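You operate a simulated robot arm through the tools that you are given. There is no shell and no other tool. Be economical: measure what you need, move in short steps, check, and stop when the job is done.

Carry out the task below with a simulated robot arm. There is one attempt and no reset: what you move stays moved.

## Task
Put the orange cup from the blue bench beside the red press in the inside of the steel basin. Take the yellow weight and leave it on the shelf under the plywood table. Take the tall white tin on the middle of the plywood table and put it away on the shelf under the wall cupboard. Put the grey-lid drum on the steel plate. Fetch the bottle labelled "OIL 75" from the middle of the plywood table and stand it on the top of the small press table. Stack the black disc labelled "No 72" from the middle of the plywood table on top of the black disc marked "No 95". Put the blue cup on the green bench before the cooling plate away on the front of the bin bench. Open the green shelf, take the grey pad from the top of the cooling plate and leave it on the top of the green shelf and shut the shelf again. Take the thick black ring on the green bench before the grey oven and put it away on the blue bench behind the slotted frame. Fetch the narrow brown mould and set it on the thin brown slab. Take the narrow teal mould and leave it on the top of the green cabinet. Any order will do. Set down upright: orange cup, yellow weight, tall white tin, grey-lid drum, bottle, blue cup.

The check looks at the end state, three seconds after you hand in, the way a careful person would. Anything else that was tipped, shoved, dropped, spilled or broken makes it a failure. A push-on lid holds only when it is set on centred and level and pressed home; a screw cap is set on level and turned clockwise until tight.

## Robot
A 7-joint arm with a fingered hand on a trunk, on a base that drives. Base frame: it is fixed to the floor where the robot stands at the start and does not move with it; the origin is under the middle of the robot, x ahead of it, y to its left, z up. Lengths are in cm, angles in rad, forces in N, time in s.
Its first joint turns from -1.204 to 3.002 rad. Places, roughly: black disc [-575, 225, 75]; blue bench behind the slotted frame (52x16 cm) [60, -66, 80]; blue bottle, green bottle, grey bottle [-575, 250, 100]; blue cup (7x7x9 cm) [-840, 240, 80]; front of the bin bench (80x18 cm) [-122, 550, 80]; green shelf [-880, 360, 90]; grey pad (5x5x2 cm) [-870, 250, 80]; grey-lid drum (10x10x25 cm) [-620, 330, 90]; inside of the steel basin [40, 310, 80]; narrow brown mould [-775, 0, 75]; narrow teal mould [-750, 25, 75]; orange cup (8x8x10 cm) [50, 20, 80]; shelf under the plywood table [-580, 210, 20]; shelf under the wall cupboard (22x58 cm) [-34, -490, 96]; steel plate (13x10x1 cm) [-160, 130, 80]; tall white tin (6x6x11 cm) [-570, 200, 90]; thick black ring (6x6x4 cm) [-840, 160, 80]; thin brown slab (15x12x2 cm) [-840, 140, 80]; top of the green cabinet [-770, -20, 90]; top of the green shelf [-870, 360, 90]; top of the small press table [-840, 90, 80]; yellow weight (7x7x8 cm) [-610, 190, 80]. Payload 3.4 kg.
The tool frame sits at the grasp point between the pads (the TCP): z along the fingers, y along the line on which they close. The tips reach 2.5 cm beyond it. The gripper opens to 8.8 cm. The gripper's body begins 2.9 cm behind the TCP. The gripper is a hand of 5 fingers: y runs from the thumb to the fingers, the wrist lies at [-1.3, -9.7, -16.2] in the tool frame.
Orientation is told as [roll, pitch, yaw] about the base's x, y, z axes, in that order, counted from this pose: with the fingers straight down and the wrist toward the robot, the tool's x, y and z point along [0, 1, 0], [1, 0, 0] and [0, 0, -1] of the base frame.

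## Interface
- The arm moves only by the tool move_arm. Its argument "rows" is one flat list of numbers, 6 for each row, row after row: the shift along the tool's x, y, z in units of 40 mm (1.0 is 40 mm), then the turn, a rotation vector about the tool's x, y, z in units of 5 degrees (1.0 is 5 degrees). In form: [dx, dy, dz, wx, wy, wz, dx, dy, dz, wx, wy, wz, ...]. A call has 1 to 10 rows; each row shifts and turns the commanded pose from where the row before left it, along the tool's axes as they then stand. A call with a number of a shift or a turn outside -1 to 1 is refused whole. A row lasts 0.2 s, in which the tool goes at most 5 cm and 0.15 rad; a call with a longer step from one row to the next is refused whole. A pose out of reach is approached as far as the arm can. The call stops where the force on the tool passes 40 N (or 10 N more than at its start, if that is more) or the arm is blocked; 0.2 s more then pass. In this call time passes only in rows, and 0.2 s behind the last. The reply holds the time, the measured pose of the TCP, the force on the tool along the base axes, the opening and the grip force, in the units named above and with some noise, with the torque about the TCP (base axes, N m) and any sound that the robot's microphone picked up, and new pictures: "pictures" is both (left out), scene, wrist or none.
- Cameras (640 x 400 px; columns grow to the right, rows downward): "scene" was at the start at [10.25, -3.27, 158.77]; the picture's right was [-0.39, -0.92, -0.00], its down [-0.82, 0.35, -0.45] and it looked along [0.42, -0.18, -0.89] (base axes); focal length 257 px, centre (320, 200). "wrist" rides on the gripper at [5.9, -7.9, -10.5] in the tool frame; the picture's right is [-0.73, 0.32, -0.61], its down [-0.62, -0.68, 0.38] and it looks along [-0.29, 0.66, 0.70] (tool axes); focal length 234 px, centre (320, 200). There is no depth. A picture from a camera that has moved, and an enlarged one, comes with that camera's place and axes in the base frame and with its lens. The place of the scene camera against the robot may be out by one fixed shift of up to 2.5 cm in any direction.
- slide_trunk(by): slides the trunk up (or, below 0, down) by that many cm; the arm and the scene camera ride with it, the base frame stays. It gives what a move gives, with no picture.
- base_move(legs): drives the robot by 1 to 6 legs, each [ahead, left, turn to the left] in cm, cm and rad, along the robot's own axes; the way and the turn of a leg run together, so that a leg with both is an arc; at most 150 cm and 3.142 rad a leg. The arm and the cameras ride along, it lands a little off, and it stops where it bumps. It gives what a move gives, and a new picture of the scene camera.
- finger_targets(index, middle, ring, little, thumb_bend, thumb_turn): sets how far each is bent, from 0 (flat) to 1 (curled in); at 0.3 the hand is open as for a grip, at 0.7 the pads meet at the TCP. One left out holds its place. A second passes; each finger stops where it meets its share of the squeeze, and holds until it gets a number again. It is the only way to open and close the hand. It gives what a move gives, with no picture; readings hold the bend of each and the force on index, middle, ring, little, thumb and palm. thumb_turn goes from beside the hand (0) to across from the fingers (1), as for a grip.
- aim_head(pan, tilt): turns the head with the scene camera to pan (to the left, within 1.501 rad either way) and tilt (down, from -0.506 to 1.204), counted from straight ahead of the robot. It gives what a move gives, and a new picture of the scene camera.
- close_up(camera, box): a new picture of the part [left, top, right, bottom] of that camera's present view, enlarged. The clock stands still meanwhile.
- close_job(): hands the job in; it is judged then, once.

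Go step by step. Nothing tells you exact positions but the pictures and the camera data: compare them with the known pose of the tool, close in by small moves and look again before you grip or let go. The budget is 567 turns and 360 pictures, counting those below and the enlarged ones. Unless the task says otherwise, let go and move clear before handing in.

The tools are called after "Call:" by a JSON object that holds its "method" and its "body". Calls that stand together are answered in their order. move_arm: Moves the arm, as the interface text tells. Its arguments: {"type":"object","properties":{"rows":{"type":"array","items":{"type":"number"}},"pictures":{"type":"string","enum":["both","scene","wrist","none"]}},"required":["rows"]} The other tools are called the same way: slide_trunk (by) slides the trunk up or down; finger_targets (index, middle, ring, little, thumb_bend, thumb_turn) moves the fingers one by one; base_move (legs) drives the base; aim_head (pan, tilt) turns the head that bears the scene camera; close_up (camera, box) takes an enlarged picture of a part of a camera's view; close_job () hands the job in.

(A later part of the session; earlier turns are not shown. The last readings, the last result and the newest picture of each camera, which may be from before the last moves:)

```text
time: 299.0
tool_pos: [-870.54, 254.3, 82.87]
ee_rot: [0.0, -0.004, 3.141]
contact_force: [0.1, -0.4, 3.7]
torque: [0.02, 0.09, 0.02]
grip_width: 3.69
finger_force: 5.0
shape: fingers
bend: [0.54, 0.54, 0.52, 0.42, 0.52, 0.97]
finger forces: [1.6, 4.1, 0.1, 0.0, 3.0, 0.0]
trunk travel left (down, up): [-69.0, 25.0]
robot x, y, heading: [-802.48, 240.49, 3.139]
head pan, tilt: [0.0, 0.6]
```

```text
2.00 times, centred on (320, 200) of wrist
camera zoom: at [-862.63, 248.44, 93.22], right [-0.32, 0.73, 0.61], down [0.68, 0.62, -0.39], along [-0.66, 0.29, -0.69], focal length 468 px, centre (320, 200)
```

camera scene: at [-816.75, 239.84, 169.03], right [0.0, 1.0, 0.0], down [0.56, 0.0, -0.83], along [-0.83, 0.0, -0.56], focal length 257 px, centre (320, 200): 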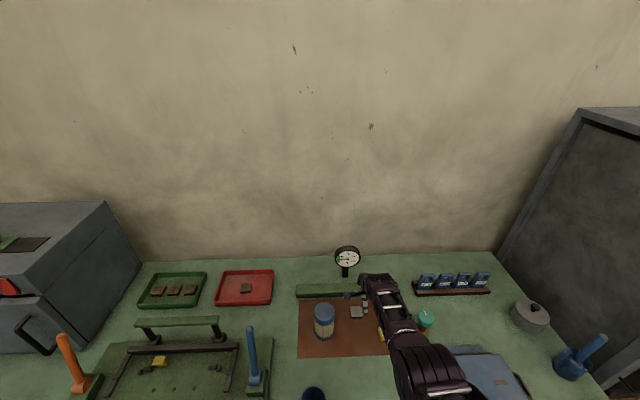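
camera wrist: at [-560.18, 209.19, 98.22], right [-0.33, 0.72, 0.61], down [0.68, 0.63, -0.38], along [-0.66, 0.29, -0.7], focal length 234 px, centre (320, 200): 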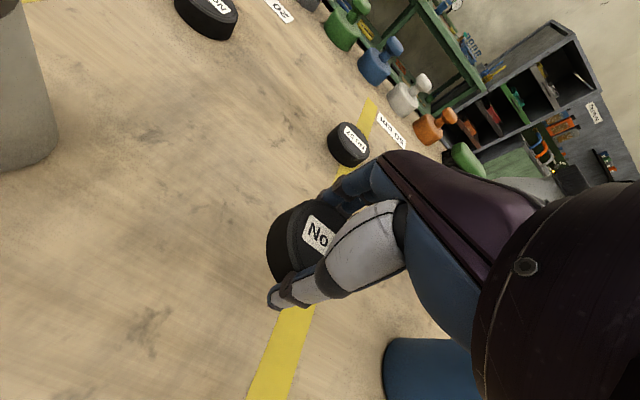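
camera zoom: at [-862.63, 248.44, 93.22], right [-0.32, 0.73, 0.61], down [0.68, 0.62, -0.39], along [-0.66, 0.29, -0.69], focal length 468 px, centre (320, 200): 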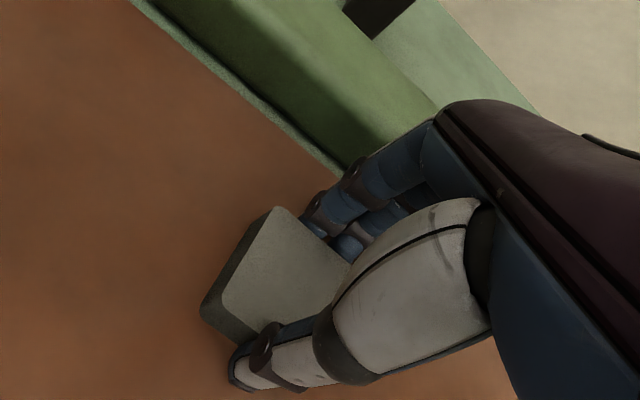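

Fingers and thumb contact the pad. I squeeze a little more and lift.

Call:
{"method": "finger_targets", "body": {"index": 0.65, "middle": 0.65, "ring": 0.6, "thumb_bend": 0.65}}

Call:
{"method": "slide_trunk", "body": {"by": 5}}

Call:
{"method": "close_up", "body": {"camera": "wrist", "box": [160, 100, 480, 300]}}

```text
time: 300.0
tool_pos: [-870.64, 254.17, 82.96]
ee_rot: [0.0, -0.003, 3.141]
contact_force: [-1.9, -0.4, 3.3]
torque: [0.04, 0.14, 0.02]
grip_width: 3.5
finger_force: 11.6
shape: fingers
bend: [0.56, 0.58, 0.59, 0.42, 0.52, 0.96]
finger forces: [5.2, 8.5, 0.2, 0.0, 9.4, 0.0]
trunk travel left (down, up): [-69.0, 25.0]
robot x, y, heading: [-802.59, 240.26, 3.137]
head pan, tilt: [0.0, 0.6]
```

```text
time: 300.9
tool_pos: [-870.52, 254.21, 87.85]
ee_rot: [0.002, -0.003, 3.14]
contact_force: [0.5, 0.0, 0.1]
torque: [0.0, 0.01, 0.0]
grip_width: 3.5
finger_force: 9.6
shape: fingers
bend: [0.56, 0.59, 0.6, 0.42, 0.52, 0.96]
finger forces: [4.9, 4.7, 0.1, 0.1, 9.7, 0.1]
trunk travel left (down, up): [-74.0, 20.0]
robot x, y, heading: [-802.51, 240.44, 3.138]
head pan, tilt: [0.0, 0.6]
```

```text
2.00 times, centred on (320, 200) of wrist
camera zoom: at [-862.7, 248.47, 98.18], right [-0.32, 0.73, 0.61], down [0.68, 0.62, -0.39], along [-0.66, 0.29, -0.69], focal length 468 px, centre (320, 200)
```

zoom: 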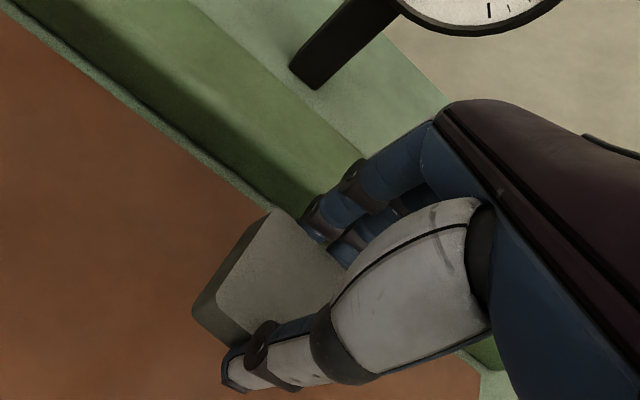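

The pad is held level. I raise, back off, and go to the open shelf, left of the teal case.

Call:
{"method": "slide_trunk", "body": {"by": 18}}

Call:
{"method": "base_move", "body": {"legs": [[-55, 0, 0.004], [0, -86, 0], [15, 0, 0]]}}

Call:
{"method": "close_up", "body": {"camera": "wrist", "box": [0, 0, 640, 400]}}

```text
time: 302.9
tool_pos: [-870.65, 254.16, 105.88]
ee_rot: [0.002, -0.001, 3.138]
contact_force: [-1.2, 0.2, 0.1]
torque: [-0.02, -0.01, 0.01]
grip_width: 3.53
finger_force: 10.0
shape: fingers
bend: [0.56, 0.59, 0.6, 0.42, 0.52, 0.96]
finger forces: [5.1, 4.7, 0.1, 0.1, 9.7, 0.0]
trunk travel left (down, up): [-92.0, 2.0]
robot x, y, heading: [-802.78, 240.67, 3.142]
head pan, tilt: [0.0, 0.6]
```

```text
time: 311.2
tool_pos: [-831.27, 338.33, 106.06]
ee_rot: [-0.001, -0.005, -3.131]
contact_force: [-0.2, 0.6, -0.9]
torque: [-0.02, 0.02, -0.05]
grip_width: 3.51
finger_force: 9.5
shape: fingers
bend: [0.56, 0.59, 0.6, 0.42, 0.52, 0.96]
finger forces: [5.0, 4.6, 0.2, 0.0, 9.7, 0.0]
trunk travel left (down, up): [-92.0, 2.0]
robot x, y, heading: [-763.4, 325.61, -3.131]
head pan, tilt: [0.0, 0.6]
camera scene: at [-777.39, 324.57, 167.94], right [-0.01, 1.0, 0.0], down [0.56, 0.01, -0.83], along [-0.83, -0.01, -0.56], focal length 257 px, centre (320, 200)
```

scene: 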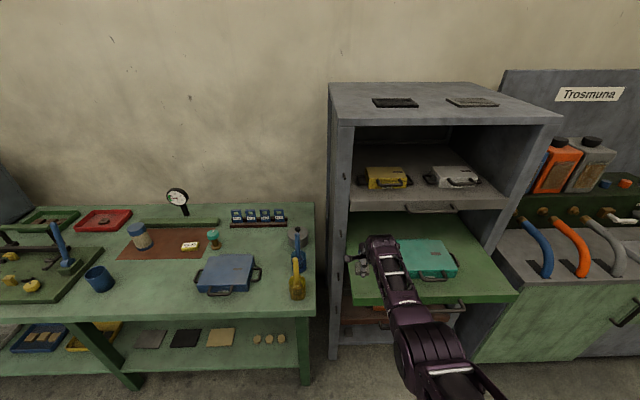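

```text
1.00 times, centred on (320, 200) of wrist
camera zoom: at [-823.33, 332.59, 116.3], right [-0.33, 0.72, 0.61], down [0.67, 0.63, -0.39], along [-0.66, 0.28, -0.69], focal length 234 px, centre (320, 200)
```

zoom: 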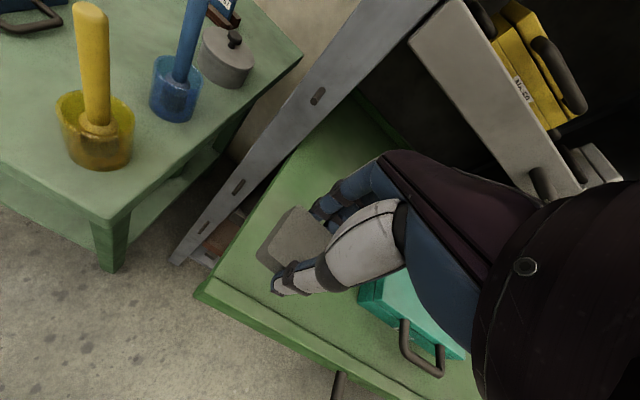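

The shelf's front-left corner is at (-828, 336). I shift to put the pad at (-834, 342), clear of the case and the edge.

Call:
{"method": "base_move", "body": {"legs": [[2.7, -4.2, -0.01]]}}

Call:
{"method": "slide_trunk", "body": {"by": -8}}

Call:
{"method": "close_up", "body": {"camera": "wrist", "box": [0, 0, 640, 400]}}

```text
time: 312.1
tool_pos: [-833.89, 342.65, 106.07]
ee_rot: [-0.002, -0.006, -3.139]
contact_force: [-0.1, -1.3, -0.9]
torque: [0.03, 0.04, -0.03]
grip_width: 3.53
finger_force: 9.2
shape: fingers
bend: [0.56, 0.59, 0.6, 0.42, 0.52, 0.96]
finger forces: [5.0, 4.6, 0.2, 0.0, 9.7, 0.0]
trunk travel left (down, up): [-92.0, 2.0]
robot x, y, heading: [-765.7, 329.61, -3.142]
head pan, tilt: [0.0, 0.6]
camera scene: at [-780.0, 328.3, 167.95], right [0.0, 1.0, 0.0], down [0.56, 0.0, -0.83], along [-0.83, 0.0, -0.56], focal length 257 px, centre (320, 200)
```

scene: 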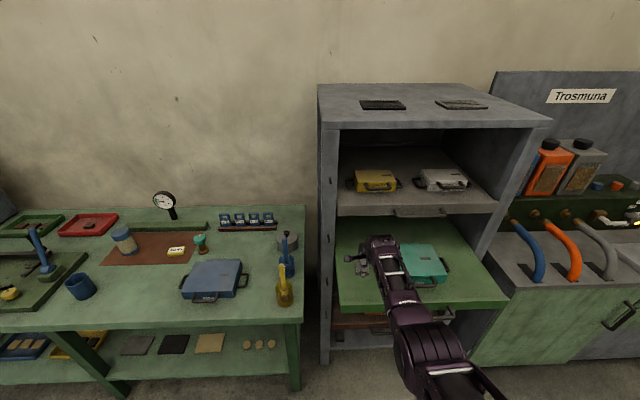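

```text
time: 313.3
tool_pos: [-834.03, 342.92, 97.86]
ee_rot: [0.001, -0.003, -3.142]
contact_force: [1.0, 0.2, -1.2]
torque: [-0.01, 0.03, 0.02]
grip_width: 3.5
finger_force: 9.5
shape: fingers
bend: [0.56, 0.59, 0.6, 0.42, 0.52, 0.96]
finger forces: [5.0, 4.6, 0.2, 0.0, 9.7, 0.1]
trunk travel left (down, up): [-84.0, 10.0]
robot x, y, heading: [-765.62, 329.7, -3.143]
head pan, tilt: [0.0, 0.6]
```

```text
1.00 times, centred on (320, 200) of wrist
camera zoom: at [-826.12, 337.25, 108.2], right [-0.32, 0.73, 0.61], down [0.68, 0.62, -0.39], along [-0.66, 0.29, -0.69], focal length 234 px, centre (320, 200)
```

zoom: 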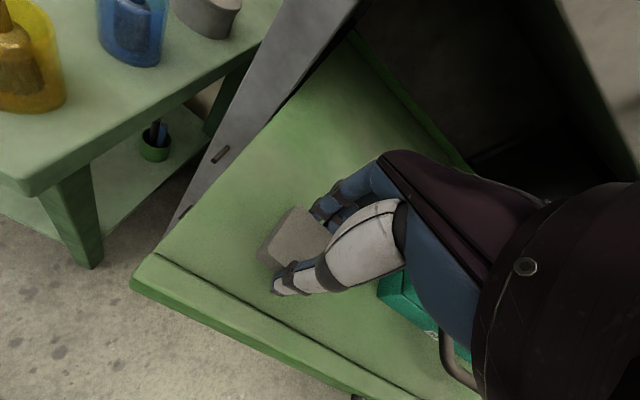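

Shelf top is about z≈90. I lower to touch and release.

Call:
{"method": "slide_trunk", "body": {"by": -3}}

Call:
{"method": "slide_trunk", "body": {"by": -0.6}}

Call:
{"method": "slide_trunk", "body": {"by": -0.6}}

```text
time: 314.0
tool_pos: [-834.07, 342.86, 94.99]
ee_rot: [0.003, -0.005, -3.139]
contact_force: [-0.2, 0.4, 2.9]
torque: [0.02, 0.08, -0.02]
grip_width: 3.49
finger_force: 11.0
shape: fingers
bend: [0.56, 0.59, 0.6, 0.42, 0.52, 0.96]
finger forces: [5.0, 6.8, 0.1, 0.0, 9.6, 0.0]
trunk travel left (down, up): [-81.0, 13.0]
robot x, y, heading: [-765.86, 329.58, -3.144]
head pan, tilt: [0.0, 0.6]
```

```text
time: 314.6
tool_pos: [-834.07, 343.02, 94.77]
ee_rot: [0.002, -0.011, -3.141]
contact_force: [-1.8, 1.1, 21.0]
torque: [0.11, 0.32, -0.01]
grip_width: 3.55
finger_force: 17.9
shape: fingers
bend: [0.57, 0.58, 0.6, 0.42, 0.52, 0.96]
finger forces: [5.2, 19.1, 0.2, 0.1, 10.4, 0.1]
trunk travel left (down, up): [-80.4, 13.6]
robot x, y, heading: [-765.79, 329.64, -3.143]
head pan, tilt: [0.0, 0.6]
```

```text
time: 315.1
tool_pos: [-834.44, 342.94, 94.75]
ee_rot: [0.001, -0.028, -3.138]
contact_force: [0.0, 0.1, 17.7]
torque: [0.03, -0.02, -0.02]
grip_width: 3.53
finger_force: 14.7
shape: fingers
bend: [0.59, 0.6, 0.6, 0.42, 0.52, 0.96]
finger forces: [4.6, 14.0, 0.0, 0.0, 11.5, 0.0]
trunk travel left (down, up): [-79.8, 14.2]
robot x, y, heading: [-765.93, 329.68, -3.141]
head pan, tilt: [0.0, 0.6]
stopped: the force on the tool passed its limit (the readings are from after the stop); the commanded pose is now the measured one
```

Contact. I ease up, release, rise, and re-level the hand.

Call:
{"method": "slide_trunk", "body": {"by": 0.5}}

Call:
{"method": "finger_targets", "body": {"index": 0.4, "middle": 0.4, "ring": 0.4, "little": 0.4, "thumb_bend": 0.3}}

Call:
{"method": "slide_trunk", "body": {"by": 10}}

Call:
{"method": "move_arm", "body": {"rows": [0, 0, 0, 0.3, 0, 0]}}

```text
time: 315.6
tool_pos: [-834.27, 342.84, 94.79]
ee_rot: [0.001, -0.018, -3.14]
contact_force: [-1.9, -0.5, 7.8]
torque: [0.04, 0.12, 0.05]
grip_width: 3.53
finger_force: 12.8
shape: fingers
bend: [0.57, 0.59, 0.6, 0.42, 0.53, 0.96]
finger forces: [5.2, 11.3, 0.1, 0.0, 9.6, 0.0]
trunk travel left (down, up): [-80.3, 13.7]
robot x, y, heading: [-765.36, 329.33, -3.145]
head pan, tilt: [0.0, 0.6]
```

```text
time: 316.6
tool_pos: [-834.38, 342.96, 94.65]
ee_rot: [0.002, -0.014, -3.139]
contact_force: [-1.0, -0.5, 1.6]
torque: [-0.02, 0.15, 0.0]
grip_width: 6.8
finger_force: 2.6
shape: fingers
bend: [0.4, 0.41, 0.4, 0.4, 0.35, 0.97]
finger forces: [0.1, 2.8, 0.1, 0.0, 2.8, 0.1]
trunk travel left (down, up): [-80.3, 13.7]
robot x, y, heading: [-765.94, 329.89, -3.139]
head pan, tilt: [0.0, 0.6]
```

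```text
time: 318.0
tool_pos: [-834.53, 342.88, 104.8]
ee_rot: [0.003, -0.016, -3.14]
contact_force: [0.4, -0.4, 0.0]
torque: [0.01, 0.0, -0.01]
grip_width: 7.4
finger_force: 0.1
shape: fingers
bend: [0.4, 0.4, 0.4, 0.4, 0.3, 0.97]
finger forces: [0.0, 0.0, 0.0, 0.1, 0.0, 0.1]
trunk travel left (down, up): [-90.3, 3.7]
robot x, y, heading: [-765.69, 329.4, -3.139]
head pan, tilt: [0.0, 0.6]
```

```text
time: 318.4
tool_pos: [-834.48, 342.86, 104.65]
ee_rot: [0.001, 0.01, -3.139]
contact_force: [0.5, -0.1, 0.2]
torque: [-0.01, -0.01, 0.03]
grip_width: 7.37
finger_force: 0.0
shape: fingers
bend: [0.4, 0.4, 0.4, 0.4, 0.3, 0.97]
finger forces: [0.0, 0.0, 0.1, 0.0, 0.0, 0.1]
trunk travel left (down, up): [-90.3, 3.7]
robot x, y, heading: [-765.89, 329.64, -3.136]
head pan, tilt: [0.0, 0.6]
camera scene: at [-780.37, 328.79, 166.25], right [0.0, 1.0, 0.0], down [0.57, 0.0, -0.82], along [-0.82, 0.0, -0.57], focal length 257 px, centre (320, 200)
camera wrist: at [-826.62, 337.25, 115.18], right [-0.33, 0.73, 0.6], down [0.68, 0.62, -0.38], along [-0.65, 0.29, -0.7], focal length 234 px, centre (320, 200)
```

scene: 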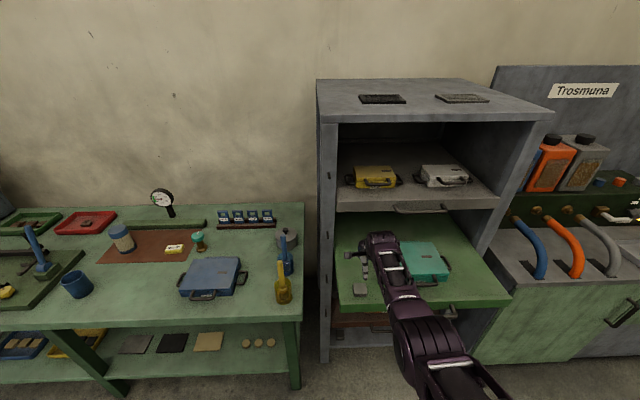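
wrist: 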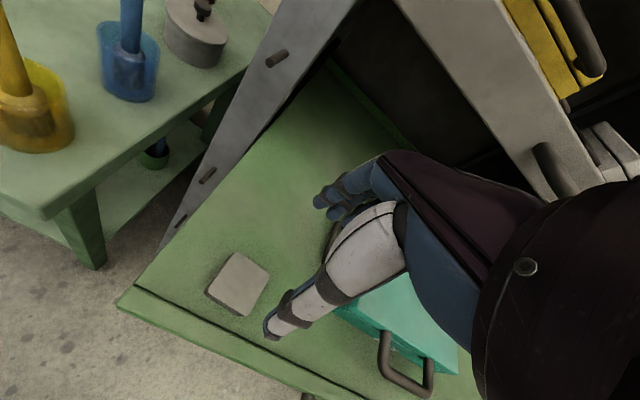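

The pad rests on the shelf. To shut it, I back out, close the hand, lower it in front of the bar, and push.

Call:
{"method": "base_move", "body": {"legs": [[-23, 0, 0], [0, -19.5, 0]]}}

Call:
{"method": "finger_targets", "body": {"index": 0.7, "middle": 0.7, "ring": 0.7, "little": 0.7, "thumb_bend": 0.65}}

Call:
{"method": "slide_trunk", "body": {"by": -14.7}}

Call:
{"method": "move_arm", "body": {"rows": [0, 0, 0, -0.1, 0, 0]}}

```text
time: 321.3
tool_pos: [-811.47, 362.25, 104.68]
ee_rot: [0.003, 0.011, -3.137]
contact_force: [-0.3, 0.5, -0.5]
torque: [0.0, 0.04, 0.02]
grip_width: 7.37
finger_force: 0.2
shape: fingers
bend: [0.4, 0.4, 0.4, 0.4, 0.3, 0.97]
finger forces: [0.1, 0.0, 0.0, 0.0, 0.1, 0.0]
trunk travel left (down, up): [-90.3, 3.7]
robot x, y, heading: [-742.4, 348.85, -3.141]
head pan, tilt: [0.0, 0.6]
camera scene: at [-757.37, 348.16, 166.26], right [0.0, 1.0, 0.0], down [0.56, 0.0, -0.83], along [-0.83, 0.0, -0.56], focal length 257 px, centre (320, 200)
```

scene: 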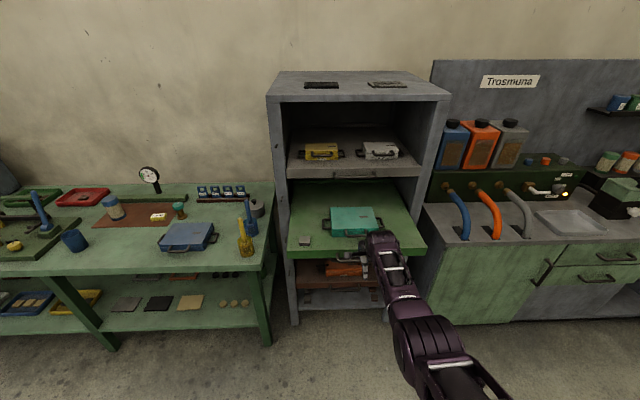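

```text
time: 322.3
tool_pos: [-811.35, 362.19, 104.79]
ee_rot: [0.001, 0.009, -3.139]
contact_force: [-1.1, -0.3, -0.8]
torque: [0.02, 0.02, -0.01]
grip_width: 0.4
finger_force: 0.1
shape: fingers
bend: [0.7, 0.7, 0.7, 0.7, 0.65, 0.97]
finger forces: [0.1, 0.1, 0.1, 0.0, 0.0, 0.0]
trunk travel left (down, up): [-90.3, 3.7]
robot x, y, heading: [-743.15, 348.63, -3.137]
head pan, tilt: [0.0, 0.6]
```

```text
time: 324.0
tool_pos: [-811.44, 362.29, 90.1]
ee_rot: [0.001, 0.01, -3.136]
contact_force: [0.3, -0.3, -0.6]
torque: [-0.01, 0.03, -0.01]
grip_width: 0.4
finger_force: 0.0
shape: fingers
bend: [0.7, 0.7, 0.7, 0.7, 0.65, 0.97]
finger forces: [0.0, 0.1, 0.1, 0.1, 0.0, 0.1]
trunk travel left (down, up): [-75.6, 18.4]
robot x, y, heading: [-743.13, 348.87, -3.143]
head pan, tilt: [0.0, 0.6]
```

```text
time: 324.4
tool_pos: [-811.47, 362.29, 90.08]
ee_rot: [0.002, 0.002, -3.139]
contact_force: [-0.2, -0.6, -0.1]
torque: [0.03, -0.04, 0.01]
grip_width: 0.41
finger_force: 0.0
shape: fingers
bend: [0.7, 0.7, 0.7, 0.7, 0.65, 0.97]
finger forces: [0.0, 0.1, 0.0, 0.1, 0.1, 0.0]
trunk travel left (down, up): [-75.6, 18.4]
robot x, y, heading: [-743.0, 349.14, -3.138]
head pan, tilt: [0.0, 0.6]
camera scene: at [-757.38, 348.31, 151.56], right [0.0, 1.0, 0.0], down [0.56, 0.0, -0.83], along [-0.83, 0.0, -0.56], focal length 257 px, centre (320, 200)
camera wrist: at [-803.57, 356.63, 100.41], right [-0.33, 0.73, 0.61], down [0.68, 0.63, -0.38], along [-0.66, 0.29, -0.7], focal length 234 px, centre (320, 200)
```

scene: 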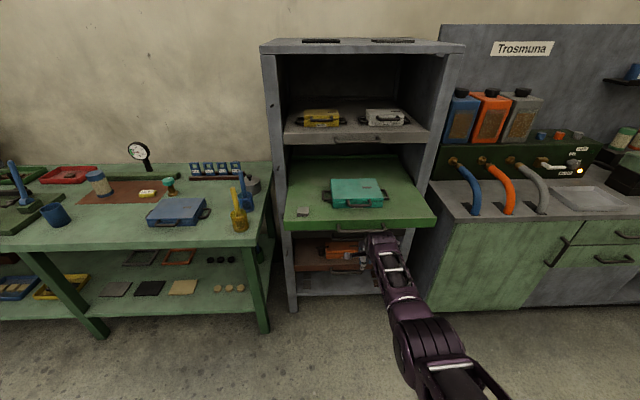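
wrist: 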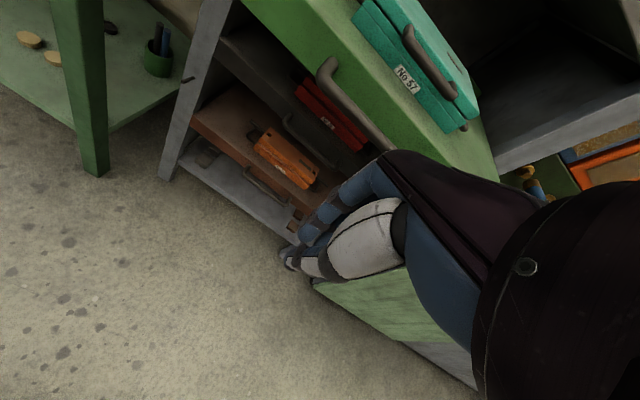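

The closed hand is in front of the bar. I push forward in stages.

Call:
{"method": "base_move", "body": {"legs": [[26, 0, 0]]}}

Call:
{"method": "base_move", "body": {"legs": [[5, 0, 0]]}}

```text
time: 326.3
tool_pos: [-837.59, 362.53, 89.98]
ee_rot: [0.002, 0.001, -3.142]
contact_force: [-0.7, 0.3, -0.6]
torque: [-0.01, 0.02, 0.02]
grip_width: 0.43
finger_force: 0.1
shape: fingers
bend: [0.7, 0.7, 0.7, 0.7, 0.65, 0.97]
finger forces: [0.1, 0.0, 0.0, 0.0, 0.0, 0.1]
trunk travel left (down, up): [-75.6, 18.4]
robot x, y, heading: [-769.3, 348.95, 3.146]
head pan, tilt: [0.0, 0.6]
camera scene: at [-783.66, 348.31, 151.56], right [0.0, 1.0, 0.0], down [0.56, 0.0, -0.83], along [-0.83, 0.0, -0.56], focal length 257 px, centre (320, 200)
```

scene: 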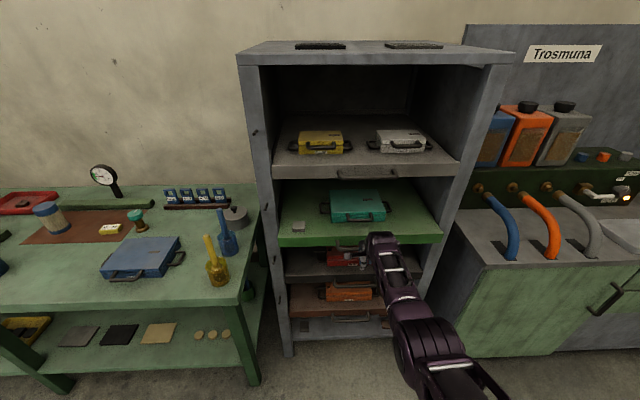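

```text
time: 327.2
tool_pos: [-842.48, 362.51, 90.17]
ee_rot: [0.002, 0.0, -3.142]
contact_force: [7.1, 1.3, 7.2]
torque: [0.04, 0.25, -0.07]
grip_width: 0.43
finger_force: 4.6
shape: fingers
bend: [0.7, 0.7, 0.7, 0.7, 0.65, 0.97]
finger forces: [0.1, 9.0, 0.0, 0.1, 0.1, 0.0]
trunk travel left (down, up): [-75.6, 18.4]
robot x, y, heading: [-774.15, 348.83, 3.14]
head pan, tilt: [0.0, 0.6]
camera scene: at [-788.41, 348.3, 151.58], right [0.0, 1.0, 0.0], down [0.56, 0.0, -0.83], along [-0.83, 0.0, -0.56], focal length 257 px, centre (320, 200)
```

scene: 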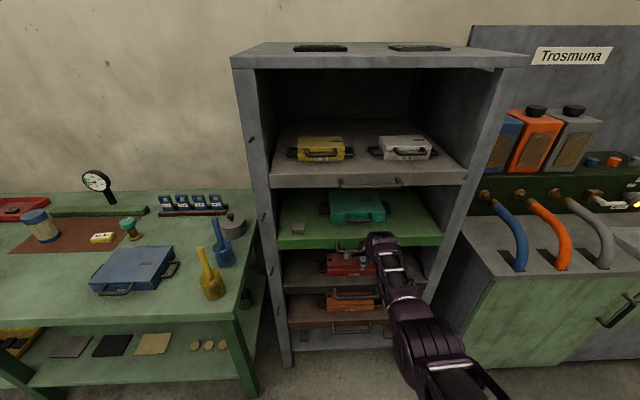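

Call:
{"method": "base_move", "body": {"legs": [[2, 0, 0]]}}

Call:
{"method": "close_up", "body": {"camera": "wrist", "box": [160, 60, 480, 300]}}

```text
time: 328.1
tool_pos: [-843.68, 362.44, 90.74]
ee_rot: [0.003, 0.001, 3.14]
contact_force: [25.1, -1.1, 16.5]
torque: [0.2, 0.4, -0.28]
grip_width: 0.07
finger_force: 14.6
shape: fingers
bend: [0.7, 0.71, 0.71, 0.7, 0.65, 0.97]
finger forces: [3.2, 17.7, 9.1, 0.0, 0.0, 0.1]
trunk travel left (down, up): [-75.6, 18.4]
robot x, y, heading: [-776.2, 348.92, 3.14]
head pan, tilt: [0.0, 0.6]
stopped in leg 1: the force on the tool passed its limit (the readings are from after the stop); the commanded pose is now the measured one
camera scene: at [-789.4, 348.24, 151.67], right [0.0, 1.0, 0.0], down [0.56, 0.0, -0.83], along [-0.83, 0.0, -0.56], focal length 257 px, centre (320, 200)
```

scene: 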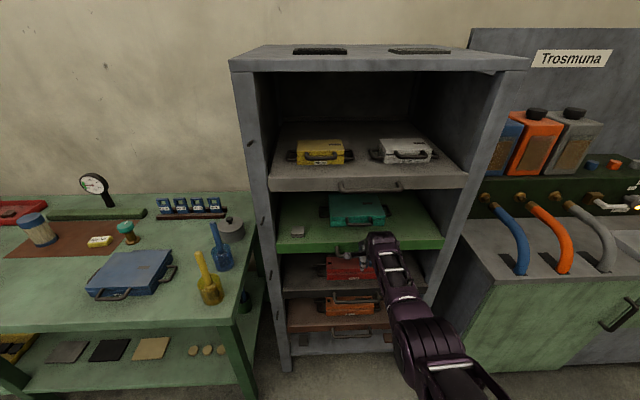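

```text
1.67 times, centred on (320, 180) of wrist
camera zoom: at [-835.92, 356.85, 100.94], right [-0.32, 0.73, 0.61], down [0.68, 0.62, -0.38], along [-0.66, 0.29, -0.7], focal length 390 px, centre (320, 233)
```

zoom: 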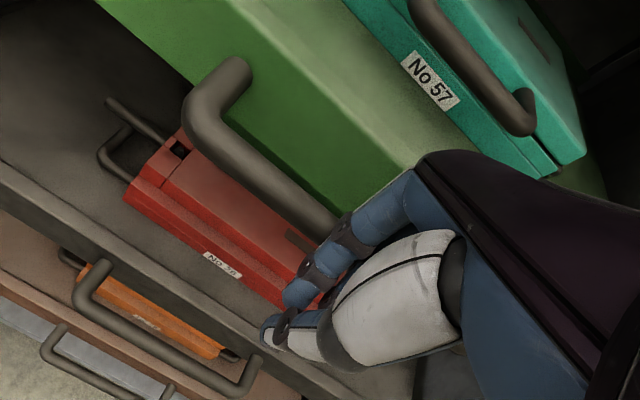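

The shelf is shut again with the pad on it. I back off, raise the hand, and head south toward the moulds.

Call:
{"method": "base_move", "body": {"legs": [[-45, 0, 0], [0, 120, 0], [0, 80, 0]]}}

Call:
{"method": "slide_trunk", "body": {"by": 18}}

Call:
{"method": "aim_head", "body": {"pan": 1.2, "tilt": 0.6}}

```text
time: 340.4
tool_pos: [-797.95, 163.17, 89.99]
ee_rot: [0.001, 0.009, -3.139]
contact_force: [-0.4, 0.2, -0.3]
torque: [0.02, -0.01, -0.01]
grip_width: 0.35
finger_force: 0.1
shape: fingers
bend: [0.7, 0.7, 0.7, 0.7, 0.65, 0.97]
finger forces: [0.1, 0.0, 0.0, 0.1, 0.1, 0.0]
trunk travel left (down, up): [-75.6, 18.4]
robot x, y, heading: [-729.8, 150.12, -3.137]
head pan, tilt: [0.0, 0.6]
camera scene: at [-743.95, 149.17, 151.56], right [0.0, 1.0, 0.0], down [0.56, 0.0, -0.83], along [-0.83, 0.0, -0.56], focal length 257 px, centre (320, 200)
```

scene: 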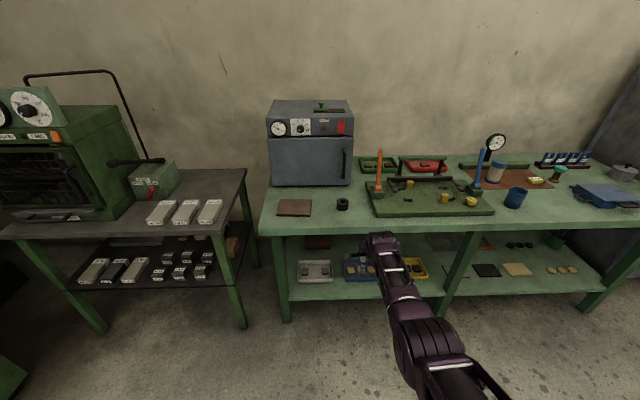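

```text
time: 342.4
tool_pos: [-797.93, 163.2, 107.93]
ee_rot: [0.002, 0.008, -3.139]
contact_force: [0.5, -0.5, 0.3]
torque: [0.01, 0.02, -0.03]
grip_width: 0.37
finger_force: 0.1
shape: fingers
bend: [0.7, 0.7, 0.7, 0.7, 0.65, 0.97]
finger forces: [0.0, 0.1, 0.1, 0.1, 0.1, 0.0]
trunk travel left (down, up): [-93.6, 0.4]
robot x, y, heading: [-729.79, 149.76, -3.133]
head pan, tilt: [0.0, 0.6]
```

```text
time: 343.8
tool_pos: [-797.99, 163.09, 108.06]
ee_rot: [0.002, 0.009, -3.137]
contact_force: [0.0, -0.6, -0.7]
torque: [0.0, 0.0, 0.01]
grip_width: 0.36
finger_force: 0.1
shape: fingers
bend: [0.7, 0.7, 0.7, 0.7, 0.65, 0.97]
finger forces: [0.0, 0.0, 0.0, 0.0, 0.0, 0.0]
trunk travel left (down, up): [-93.6, 0.4]
robot x, y, heading: [-729.36, 149.96, -3.135]
head pan, tilt: [1.201, 0.6]
camera scene: at [-738.29, 140.96, 169.56], right [-0.93, 0.36, 0.0], down [0.2, 0.53, -0.83], along [-0.3, -0.77, -0.56], focal length 257 px, centre (320, 200)
```

scene: 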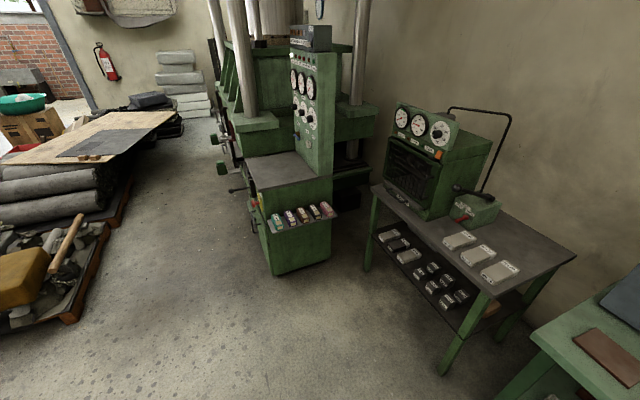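

I can see the green cabinet with the mould ledge on its front. I zoom in on it.

Call:
{"method": "close_up", "body": {"camera": "scene", "box": [230, 130, 390, 290]}}

Call:
{"method": "close_up", "body": {"camera": "scene", "box": [260, 190, 345, 240]}}

```text
2.50 times, centred on (310, 210) of scene
camera zoom: at [-738.29, 140.96, 169.56], right [-0.93, 0.36, 0.0], down [0.2, 0.53, -0.83], along [-0.3, -0.77, -0.56], focal length 643 px, centre (345, 175)
```

zoom: 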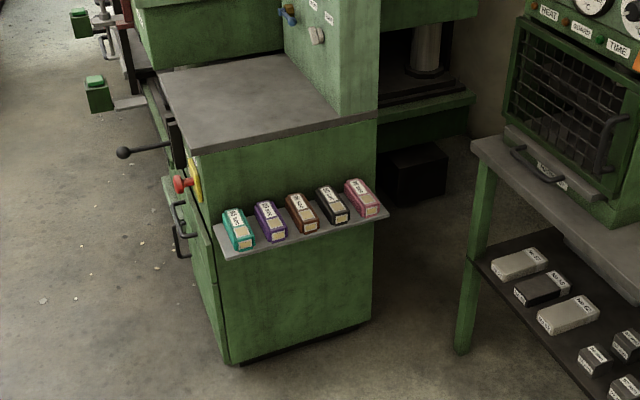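

```text
7.53 times, centred on (302, 215) of scene
camera zoom: at [-738.29, 140.96, 169.56], right [-0.93, 0.36, 0.0], down [0.2, 0.53, -0.83], along [-0.3, -0.77, -0.56], focal length 1937 px, centre (452, 87)
```

zoom: 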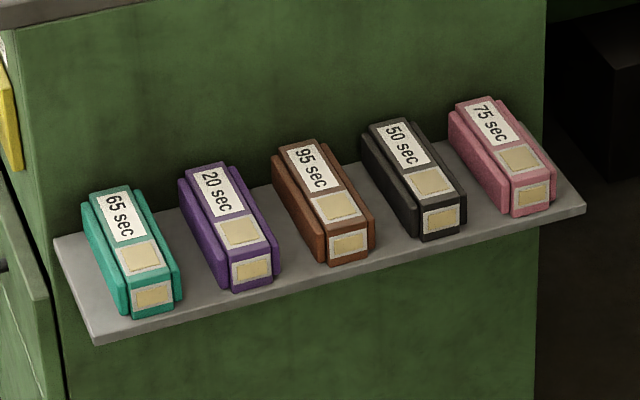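

Moulds sit on a ledge at about y≈21, z≈74, elongated along y and spaced 8 cm: teal near x≈-758 and brown near x≈-774. I'll approach facing west so the fingers close across their width, starting with the brown one.

Call:
{"method": "base_move", "body": {"legs": [[-35, 0, -0.005], [0, 125, 0]]}}

Call:
{"method": "aim_head", "body": {"pan": 0.0, "tilt": 0.7}}

```text
time: 351.9
tool_pos: [-761.38, 37.48, 107.9]
ee_rot: [0.001, 0.007, -3.113]
contact_force: [0.4, -0.6, 0.5]
torque: [0.0, 0.01, -0.01]
grip_width: 0.34
finger_force: 0.1
shape: fingers
bend: [0.7, 0.7, 0.7, 0.7, 0.65, 0.97]
finger forces: [0.1, 0.1, 0.0, 0.0, 0.0, 0.0]
trunk travel left (down, up): [-93.6, 0.4]
robot x, y, heading: [-692.55, 26.17, -3.113]
head pan, tilt: [1.201, 0.6]
camera scene: at [-701.11, 16.88, 169.56], right [-0.94, 0.33, 0.0], down [0.19, 0.53, -0.83], along [-0.28, -0.78, -0.56], focal length 257 px, centre (320, 200)
```

scene: 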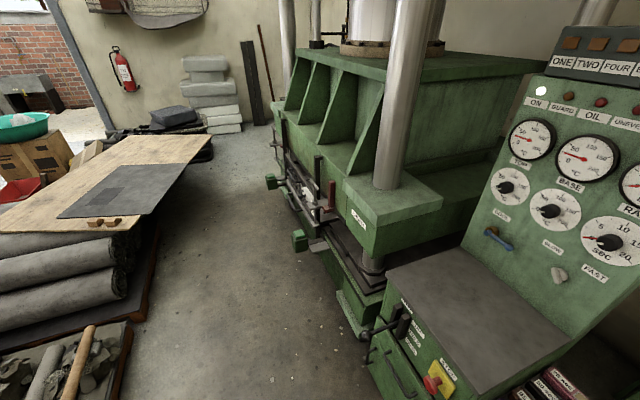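

```text
time: 353.3
tool_pos: [-761.18, 37.53, 108.07]
ee_rot: [0.003, 0.009, -3.111]
contact_force: [-0.1, 0.0, 0.0]
torque: [0.02, 0.0, 0.01]
grip_width: 0.37
finger_force: 0.1
shape: fingers
bend: [0.7, 0.7, 0.7, 0.7, 0.65, 0.97]
finger forces: [0.0, 0.0, 0.0, 0.1, 0.0, 0.0]
trunk travel left (down, up): [-93.6, 0.4]
robot x, y, heading: [-692.84, 26.28, -3.113]
head pan, tilt: [0.0, 0.7]
camera scene: at [-706.64, 24.91, 168.69], right [-0.03, 1.0, 0.0], down [0.64, 0.02, -0.76], along [-0.76, -0.02, -0.64], focal length 257 px, centre (320, 200)
```

scene: 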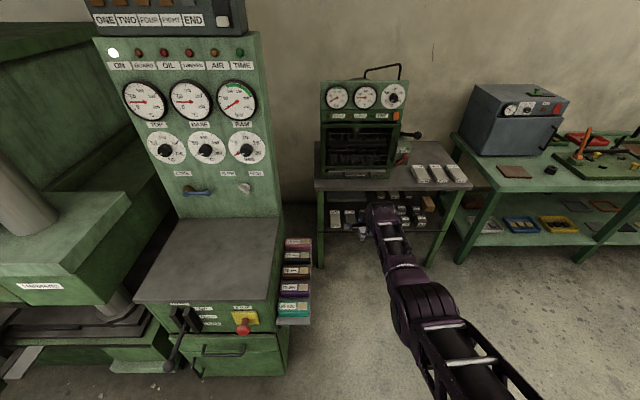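

Combining both views, the mould tops are at z≈66.5, teal at about (-759, 12.4) and brown at about (-776, 12). I open the hand, move closer, lower part way, and look with the wrist camera.

Call:
{"method": "base_move", "body": {"legs": [[12, 10, -0.03]]}}

Call:
{"method": "finger_targets", "body": {"index": 0.38, "middle": 0.38, "ring": 0.38, "little": 0.38, "thumb_bend": 0.32}}

Call:
{"method": "slide_trunk", "body": {"by": -22}}

Call:
{"method": "move_arm", "body": {"rows": [0, 0, 0, -0.1, 0, 0]}}

```text
time: 354.8
tool_pos: [-772.68, 29.43, 108.12]
ee_rot: [0.005, 0.006, 3.14]
contact_force: [-0.1, -0.6, 0.2]
torque: [0.02, -0.06, -0.02]
grip_width: 0.37
finger_force: 0.0
shape: fingers
bend: [0.7, 0.7, 0.7, 0.7, 0.65, 0.97]
finger forces: [0.1, 0.0, 0.0, 0.1, 0.0, 0.0]
trunk travel left (down, up): [-93.6, 0.4]
robot x, y, heading: [-704.63, 16.08, 3.14]
head pan, tilt: [0.0, 0.7]
camera scene: at [-718.35, 15.2, 168.71], right [0.0, 1.0, 0.0], down [0.64, 0.0, -0.77], along [-0.77, 0.0, -0.64], focal length 257 px, centre (320, 200)
```

scene: 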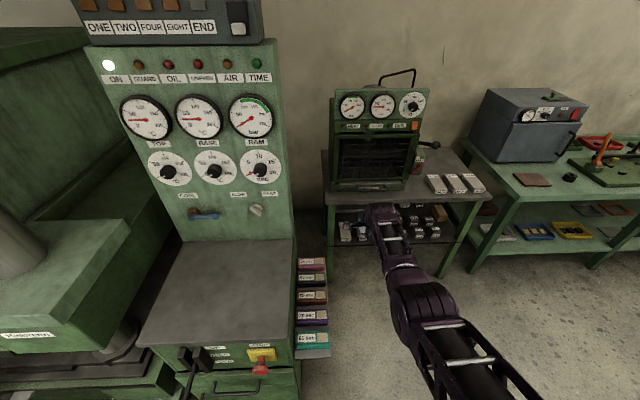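

```text
time: 355.8
tool_pos: [-772.77, 29.29, 108.07]
ee_rot: [0.001, 0.007, 3.141]
contact_force: [0.5, -0.1, -0.2]
torque: [0.0, 0.03, -0.01]
grip_width: 7.37
finger_force: 0.0
shape: fingers
bend: [0.38, 0.38, 0.38, 0.38, 0.32, 0.97]
finger forces: [0.0, 0.1, 0.0, 0.0, 0.0, 0.0]
trunk travel left (down, up): [-93.6, 0.4]
robot x, y, heading: [-704.65, 16.05, 3.136]
head pan, tilt: [0.0, 0.7]
```

```text
time: 358.1
tool_pos: [-772.68, 29.25, 86.04]
ee_rot: [0.002, 0.009, 3.141]
contact_force: [0.4, -0.1, 0.2]
torque: [-0.01, -0.02, 0.04]
grip_width: 7.4
finger_force: 0.0
shape: fingers
bend: [0.38, 0.38, 0.38, 0.38, 0.32, 0.97]
finger forces: [0.0, 0.0, 0.0, 0.1, 0.0, 0.0]
trunk travel left (down, up): [-71.6, 22.4]
robot x, y, heading: [-704.48, 16.16, 3.134]
head pan, tilt: [0.0, 0.7]
```

```text
time: 358.5
tool_pos: [-772.89, 29.19, 86.04]
ee_rot: [0.002, -0.002, 3.14]
contact_force: [0.4, 0.3, 0.9]
torque: [-0.02, 0.02, 0.01]
grip_width: 7.38
finger_force: 0.1
shape: fingers
bend: [0.38, 0.38, 0.38, 0.38, 0.32, 0.97]
finger forces: [0.0, 0.0, 0.1, 0.1, 0.0, 0.0]
trunk travel left (down, up): [-71.6, 22.4]
robot x, y, heading: [-704.55, 15.95, 3.14]
head pan, tilt: [0.0, 0.7]
camera scene: at [-718.56, 15.04, 146.7], right [0.0, 1.0, 0.0], down [0.64, 0.0, -0.76], along [-0.76, 0.0, -0.64], focal length 257 px, centre (320, 200)
camera wrist: at [-764.96, 23.55, 96.35], right [-0.32, 0.73, 0.61], down [0.68, 0.62, -0.39], along [-0.66, 0.29, -0.7], focal length 234 px, centre (320, 200)
```

scene: 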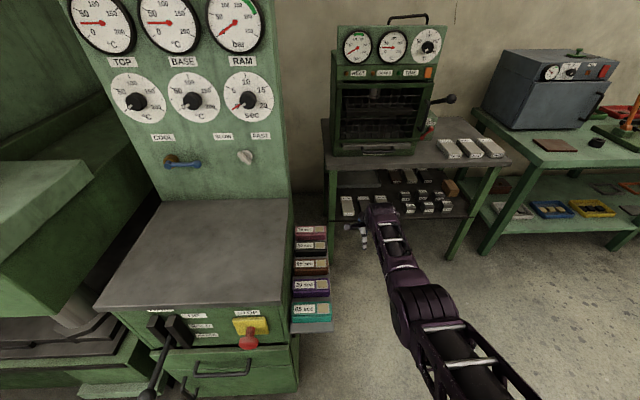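
wrist: 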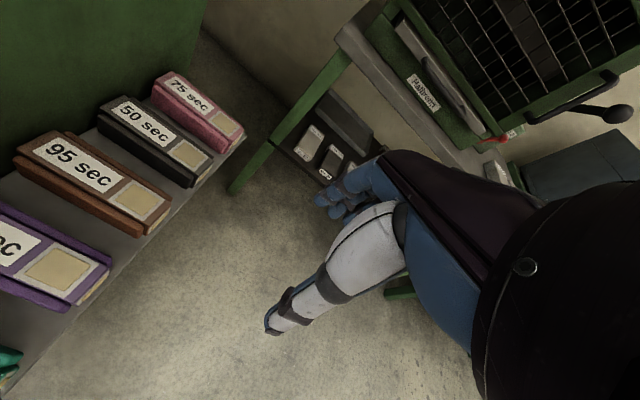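

The brown mould is centred near (-775.3, 12.5), spanning y 7–17.7, and the cabinet edge is near y≈7. I lower to z≈76, strafe in to y≈15, and check.

Call:
{"method": "slide_trunk", "body": {"by": -9}}

Call:
{"method": "base_move", "body": {"legs": [[2.5, 14, 0.002]]}}

Call:
{"method": "close_up", "body": {"camera": "wrist", "box": [0, 0, 640, 400]}}

```text
time: 359.7
tool_pos: [-772.76, 29.21, 77.0]
ee_rot: [0.003, -0.001, 3.14]
contact_force: [-0.6, -0.6, 0.6]
torque: [0.02, 0.0, 0.02]
grip_width: 7.36
finger_force: 0.1
shape: fingers
bend: [0.38, 0.38, 0.38, 0.38, 0.32, 0.97]
finger forces: [0.0, 0.1, 0.0, 0.0, 0.1, 0.0]
trunk travel left (down, up): [-62.6, 31.4]
robot x, y, heading: [-704.73, 15.74, 3.14]
head pan, tilt: [0.0, 0.7]
```

```text
time: 361.1
tool_pos: [-775.31, 15.24, 77.15]
ee_rot: [0.003, 0.0, 3.143]
contact_force: [-0.3, 0.2, -0.7]
torque: [-0.01, 0.0, 0.01]
grip_width: 7.38
finger_force: 0.1
shape: fingers
bend: [0.38, 0.38, 0.38, 0.38, 0.32, 0.97]
finger forces: [0.1, 0.0, 0.0, 0.0, 0.0, 0.1]
trunk travel left (down, up): [-62.6, 31.4]
robot x, y, heading: [-706.96, 1.59, 3.145]
head pan, tilt: [0.0, 0.7]
camera scene: at [-721.07, 0.94, 137.69], right [0.0, 1.0, 0.0], down [0.64, 0.0, -0.76], along [-0.76, 0.0, -0.64], focal length 257 px, centre (320, 200)
```

scene: 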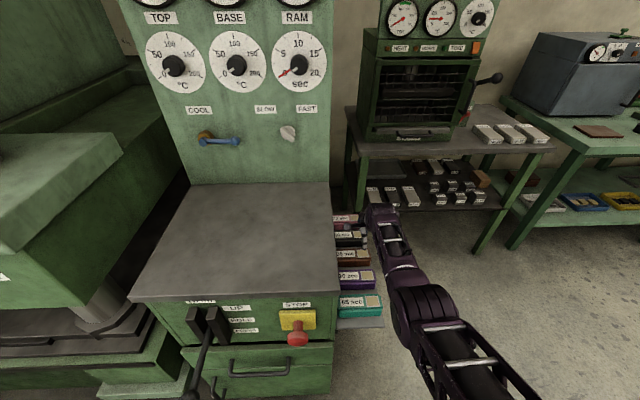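

```text
1.00 times, centred on (320, 200) of wrist
camera zoom: at [-767.46, 9.46, 87.33], right [-0.32, 0.73, 0.61], down [0.68, 0.62, -0.38], along [-0.66, 0.29, -0.7], focal length 234 px, centre (320, 200)
```

zoom: 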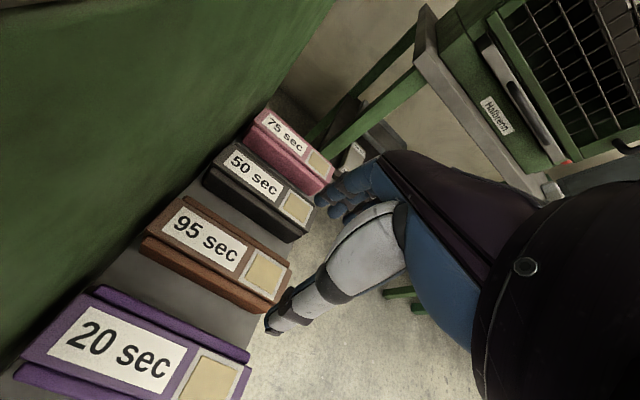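

Refined: brown mould centre (-776.3, 11.3), top z≈63.4. I adjust and lower further.

Call:
{"method": "move_arm", "body": {"rows": [0.2, 0.25, 0, 0, 0, 0], "pictures": "none"}}

Call:
{"method": "slide_trunk", "body": {"by": -8.5}}

Call:
{"method": "move_arm", "body": {"rows": [0, 0, 0, 0, 0, 0]}}

```text
time: 361.5
tool_pos: [-776.27, 14.35, 76.95]
ee_rot: [0.002, 0.0, -3.142]
contact_force: [-0.1, 0.0, -0.4]
torque: [-0.01, -0.01, -0.02]
grip_width: 7.41
finger_force: 0.1
shape: fingers
bend: [0.38, 0.38, 0.38, 0.38, 0.32, 0.97]
finger forces: [0.0, 0.0, 0.0, 0.0, 0.0, 0.0]
trunk travel left (down, up): [-62.6, 31.4]
robot x, y, heading: [-706.65, 2.02, 3.136]
head pan, tilt: [0.0, 0.7]
```

```text
time: 362.7
tool_pos: [-776.26, 14.47, 68.5]
ee_rot: [0.0, -0.003, 3.142]
contact_force: [0.2, -0.4, -0.1]
torque: [0.0, -0.01, 0.0]
grip_width: 7.37
finger_force: 0.1
shape: fingers
bend: [0.38, 0.38, 0.38, 0.38, 0.32, 0.97]
finger forces: [0.1, 0.0, 0.0, 0.1, 0.0, 0.0]
trunk travel left (down, up): [-54.1, 39.9]
robot x, y, heading: [-706.54, 2.32, 3.139]
head pan, tilt: [0.0, 0.7]
```

```text
time: 363.1
tool_pos: [-776.37, 14.51, 68.41]
ee_rot: [0.001, -0.002, 3.143]
contact_force: [0.9, 0.1, 0.1]
torque: [0.01, 0.03, 0.0]
grip_width: 7.4
finger_force: 0.1
shape: fingers
bend: [0.38, 0.38, 0.38, 0.38, 0.32, 0.97]
finger forces: [0.0, 0.1, 0.0, 0.0, 0.0, 0.0]
trunk travel left (down, up): [-54.1, 39.9]
robot x, y, heading: [-706.84, 2.14, 3.142]
head pan, tilt: [0.0, 0.7]
camera scene: at [-721.04, 1.04, 129.2], right [0.0, 1.0, 0.0], down [0.64, 0.0, -0.76], along [-0.76, 0.0, -0.64], focal length 257 px, centre (320, 200)
camera wrist: at [-768.46, 8.71, 78.74], right [-0.32, 0.73, 0.61], down [0.68, 0.62, -0.39], along [-0.66, 0.29, -0.7], focal length 234 px, centre (320, 200)
```

scene: 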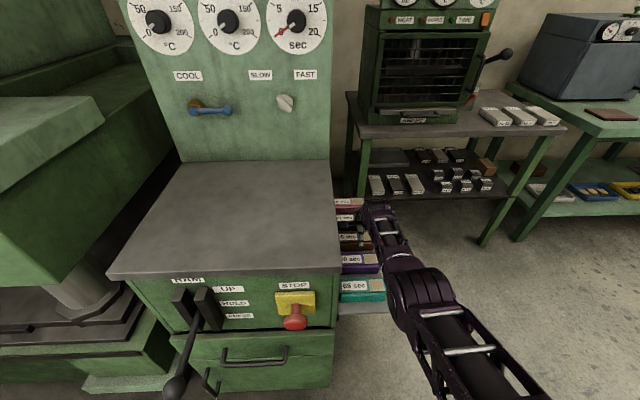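
wrist: 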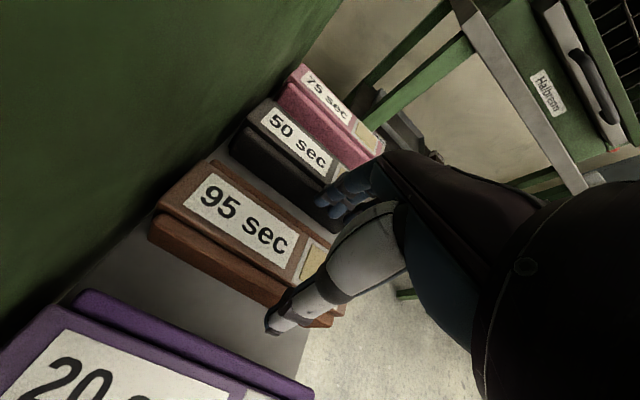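

The brown mould's axis lies right at the TCP. I lower in small steps.

Call:
{"method": "slide_trunk", "body": {"by": -2.5}}

Call:
{"method": "slide_trunk", "body": {"by": -1}}

Call:
{"method": "close_up", "body": {"camera": "wrist", "box": [160, 100, 480, 340]}}

```text
time: 363.8
tool_pos: [-776.8, 14.29, 67.4]
ee_rot: [0.002, -0.033, -3.143]
contact_force: [8.7, 0.3, 24.0]
torque: [0.25, 1.05, -0.08]
grip_width: 7.55
finger_force: 12.6
shape: fingers
bend: [0.38, 0.39, 0.38, 0.38, 0.31, 0.97]
finger forces: [0.1, 24.5, 0.0, 0.0, 0.3, 0.0]
trunk travel left (down, up): [-51.6, 42.4]
robot x, y, heading: [-707.21, 1.91, 3.142]
head pan, tilt: [0.0, 0.7]
stopped: the force on the tool passed its limit (the readings are from after the stop); the commanded pose is now the measured one
```

```text
time: 364.2
tool_pos: [-777.15, 14.29, 67.3]
ee_rot: [0.005, -0.045, -3.144]
contact_force: [9.8, 1.2, 22.1]
torque: [0.19, 0.9, -0.17]
grip_width: 7.69
finger_force: 11.9
shape: fingers
bend: [0.38, 0.39, 0.38, 0.38, 0.3, 0.97]
finger forces: [0.0, 22.1, 0.0, 0.0, 1.5, 0.0]
trunk travel left (down, up): [-51.1, 42.9]
robot x, y, heading: [-706.56, 1.93, 3.14]
head pan, tilt: [0.0, 0.7]
stopped: the force on the tool passed its limit (the readings are from after the stop); the commanded pose is now the measured one
```

```text
1.67 times, centred on (320, 220) of wrist
camera zoom: at [-768.75, 8.7, 77.27], right [-0.29, 0.73, 0.62], down [0.66, 0.62, -0.42], along [-0.69, 0.29, -0.67], focal length 390 px, centre (320, 167)
```

zoom: 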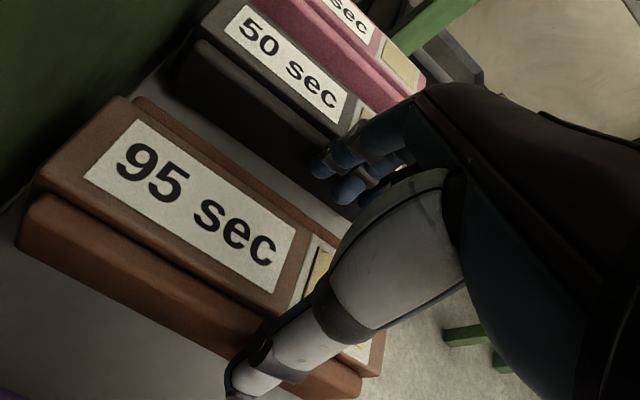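

The middle tip touches the ledge, so that's the right depth. I raise slightly, re-level, and close on the mould.

Call:
{"method": "slide_trunk", "body": {"by": 0.9}}

Call:
{"method": "move_arm", "body": {"rows": [0, -0.15, 0, 0.45, 0, 0], "pictures": "none"}}

Call:
{"method": "finger_targets", "body": {"index": 0.54, "middle": 0.54, "ring": 0.5, "thumb_bend": 0.54}}

Call:
{"method": "close_up", "body": {"camera": "wrist", "box": [160, 100, 480, 340]}}

```text
time: 364.8
tool_pos: [-776.98, 14.27, 67.48]
ee_rot: [0.003, -0.031, -3.142]
contact_force: [1.5, -0.4, 0.6]
torque: [0.0, -0.02, 0.02]
grip_width: 7.56
finger_force: 0.3
shape: fingers
bend: [0.38, 0.38, 0.38, 0.38, 0.31, 0.97]
finger forces: [0.0, 0.0, 0.0, 0.1, 1.3, 0.0]
trunk travel left (down, up): [-52.0, 42.0]
robot x, y, heading: [-707.21, 1.9, 3.139]
head pan, tilt: [0.0, 0.7]
```

```text
time: 365.2
tool_pos: [-776.31, 14.37, 67.35]
ee_rot: [0.005, 0.006, -3.141]
contact_force: [0.4, 0.1, 1.0]
torque: [-0.01, 0.01, -0.03]
grip_width: 7.45
finger_force: 0.1
shape: fingers
bend: [0.38, 0.38, 0.38, 0.38, 0.32, 0.97]
finger forces: [0.1, 0.0, 0.1, 0.0, 0.0, 0.0]
trunk travel left (down, up): [-52.0, 42.0]
robot x, y, heading: [-707.06, 1.77, 3.139]
head pan, tilt: [0.0, 0.7]
```

```text
time: 366.2
tool_pos: [-776.5, 14.43, 67.44]
ee_rot: [0.002, 0.009, -3.142]
contact_force: [1.4, 1.1, 0.1]
torque: [-0.01, 0.01, 0.06]
grip_width: 4.84
finger_force: 6.3
shape: fingers
bend: [0.51, 0.51, 0.49, 0.38, 0.45, 0.97]
finger forces: [2.0, 2.4, 0.5, 0.0, 7.3, 0.1]
trunk travel left (down, up): [-52.0, 42.0]
robot x, y, heading: [-706.88, 2.01, 3.133]
head pan, tilt: [0.0, 0.7]
```

```text
1.67 times, centred on (320, 220) of wrist
camera zoom: at [-768.64, 8.73, 77.86], right [-0.33, 0.73, 0.6], down [0.68, 0.62, -0.38], along [-0.65, 0.29, -0.7], focal length 390 px, centre (320, 167)
```

zoom: 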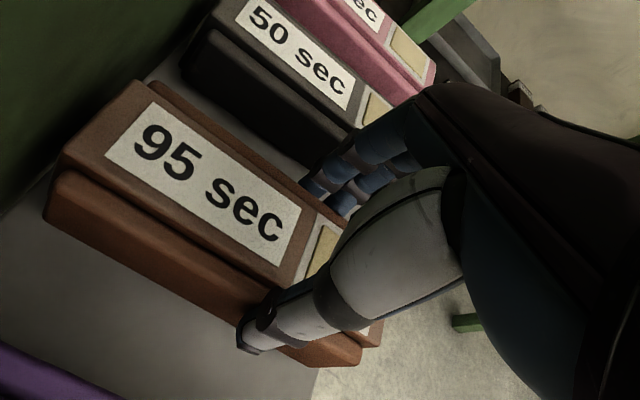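

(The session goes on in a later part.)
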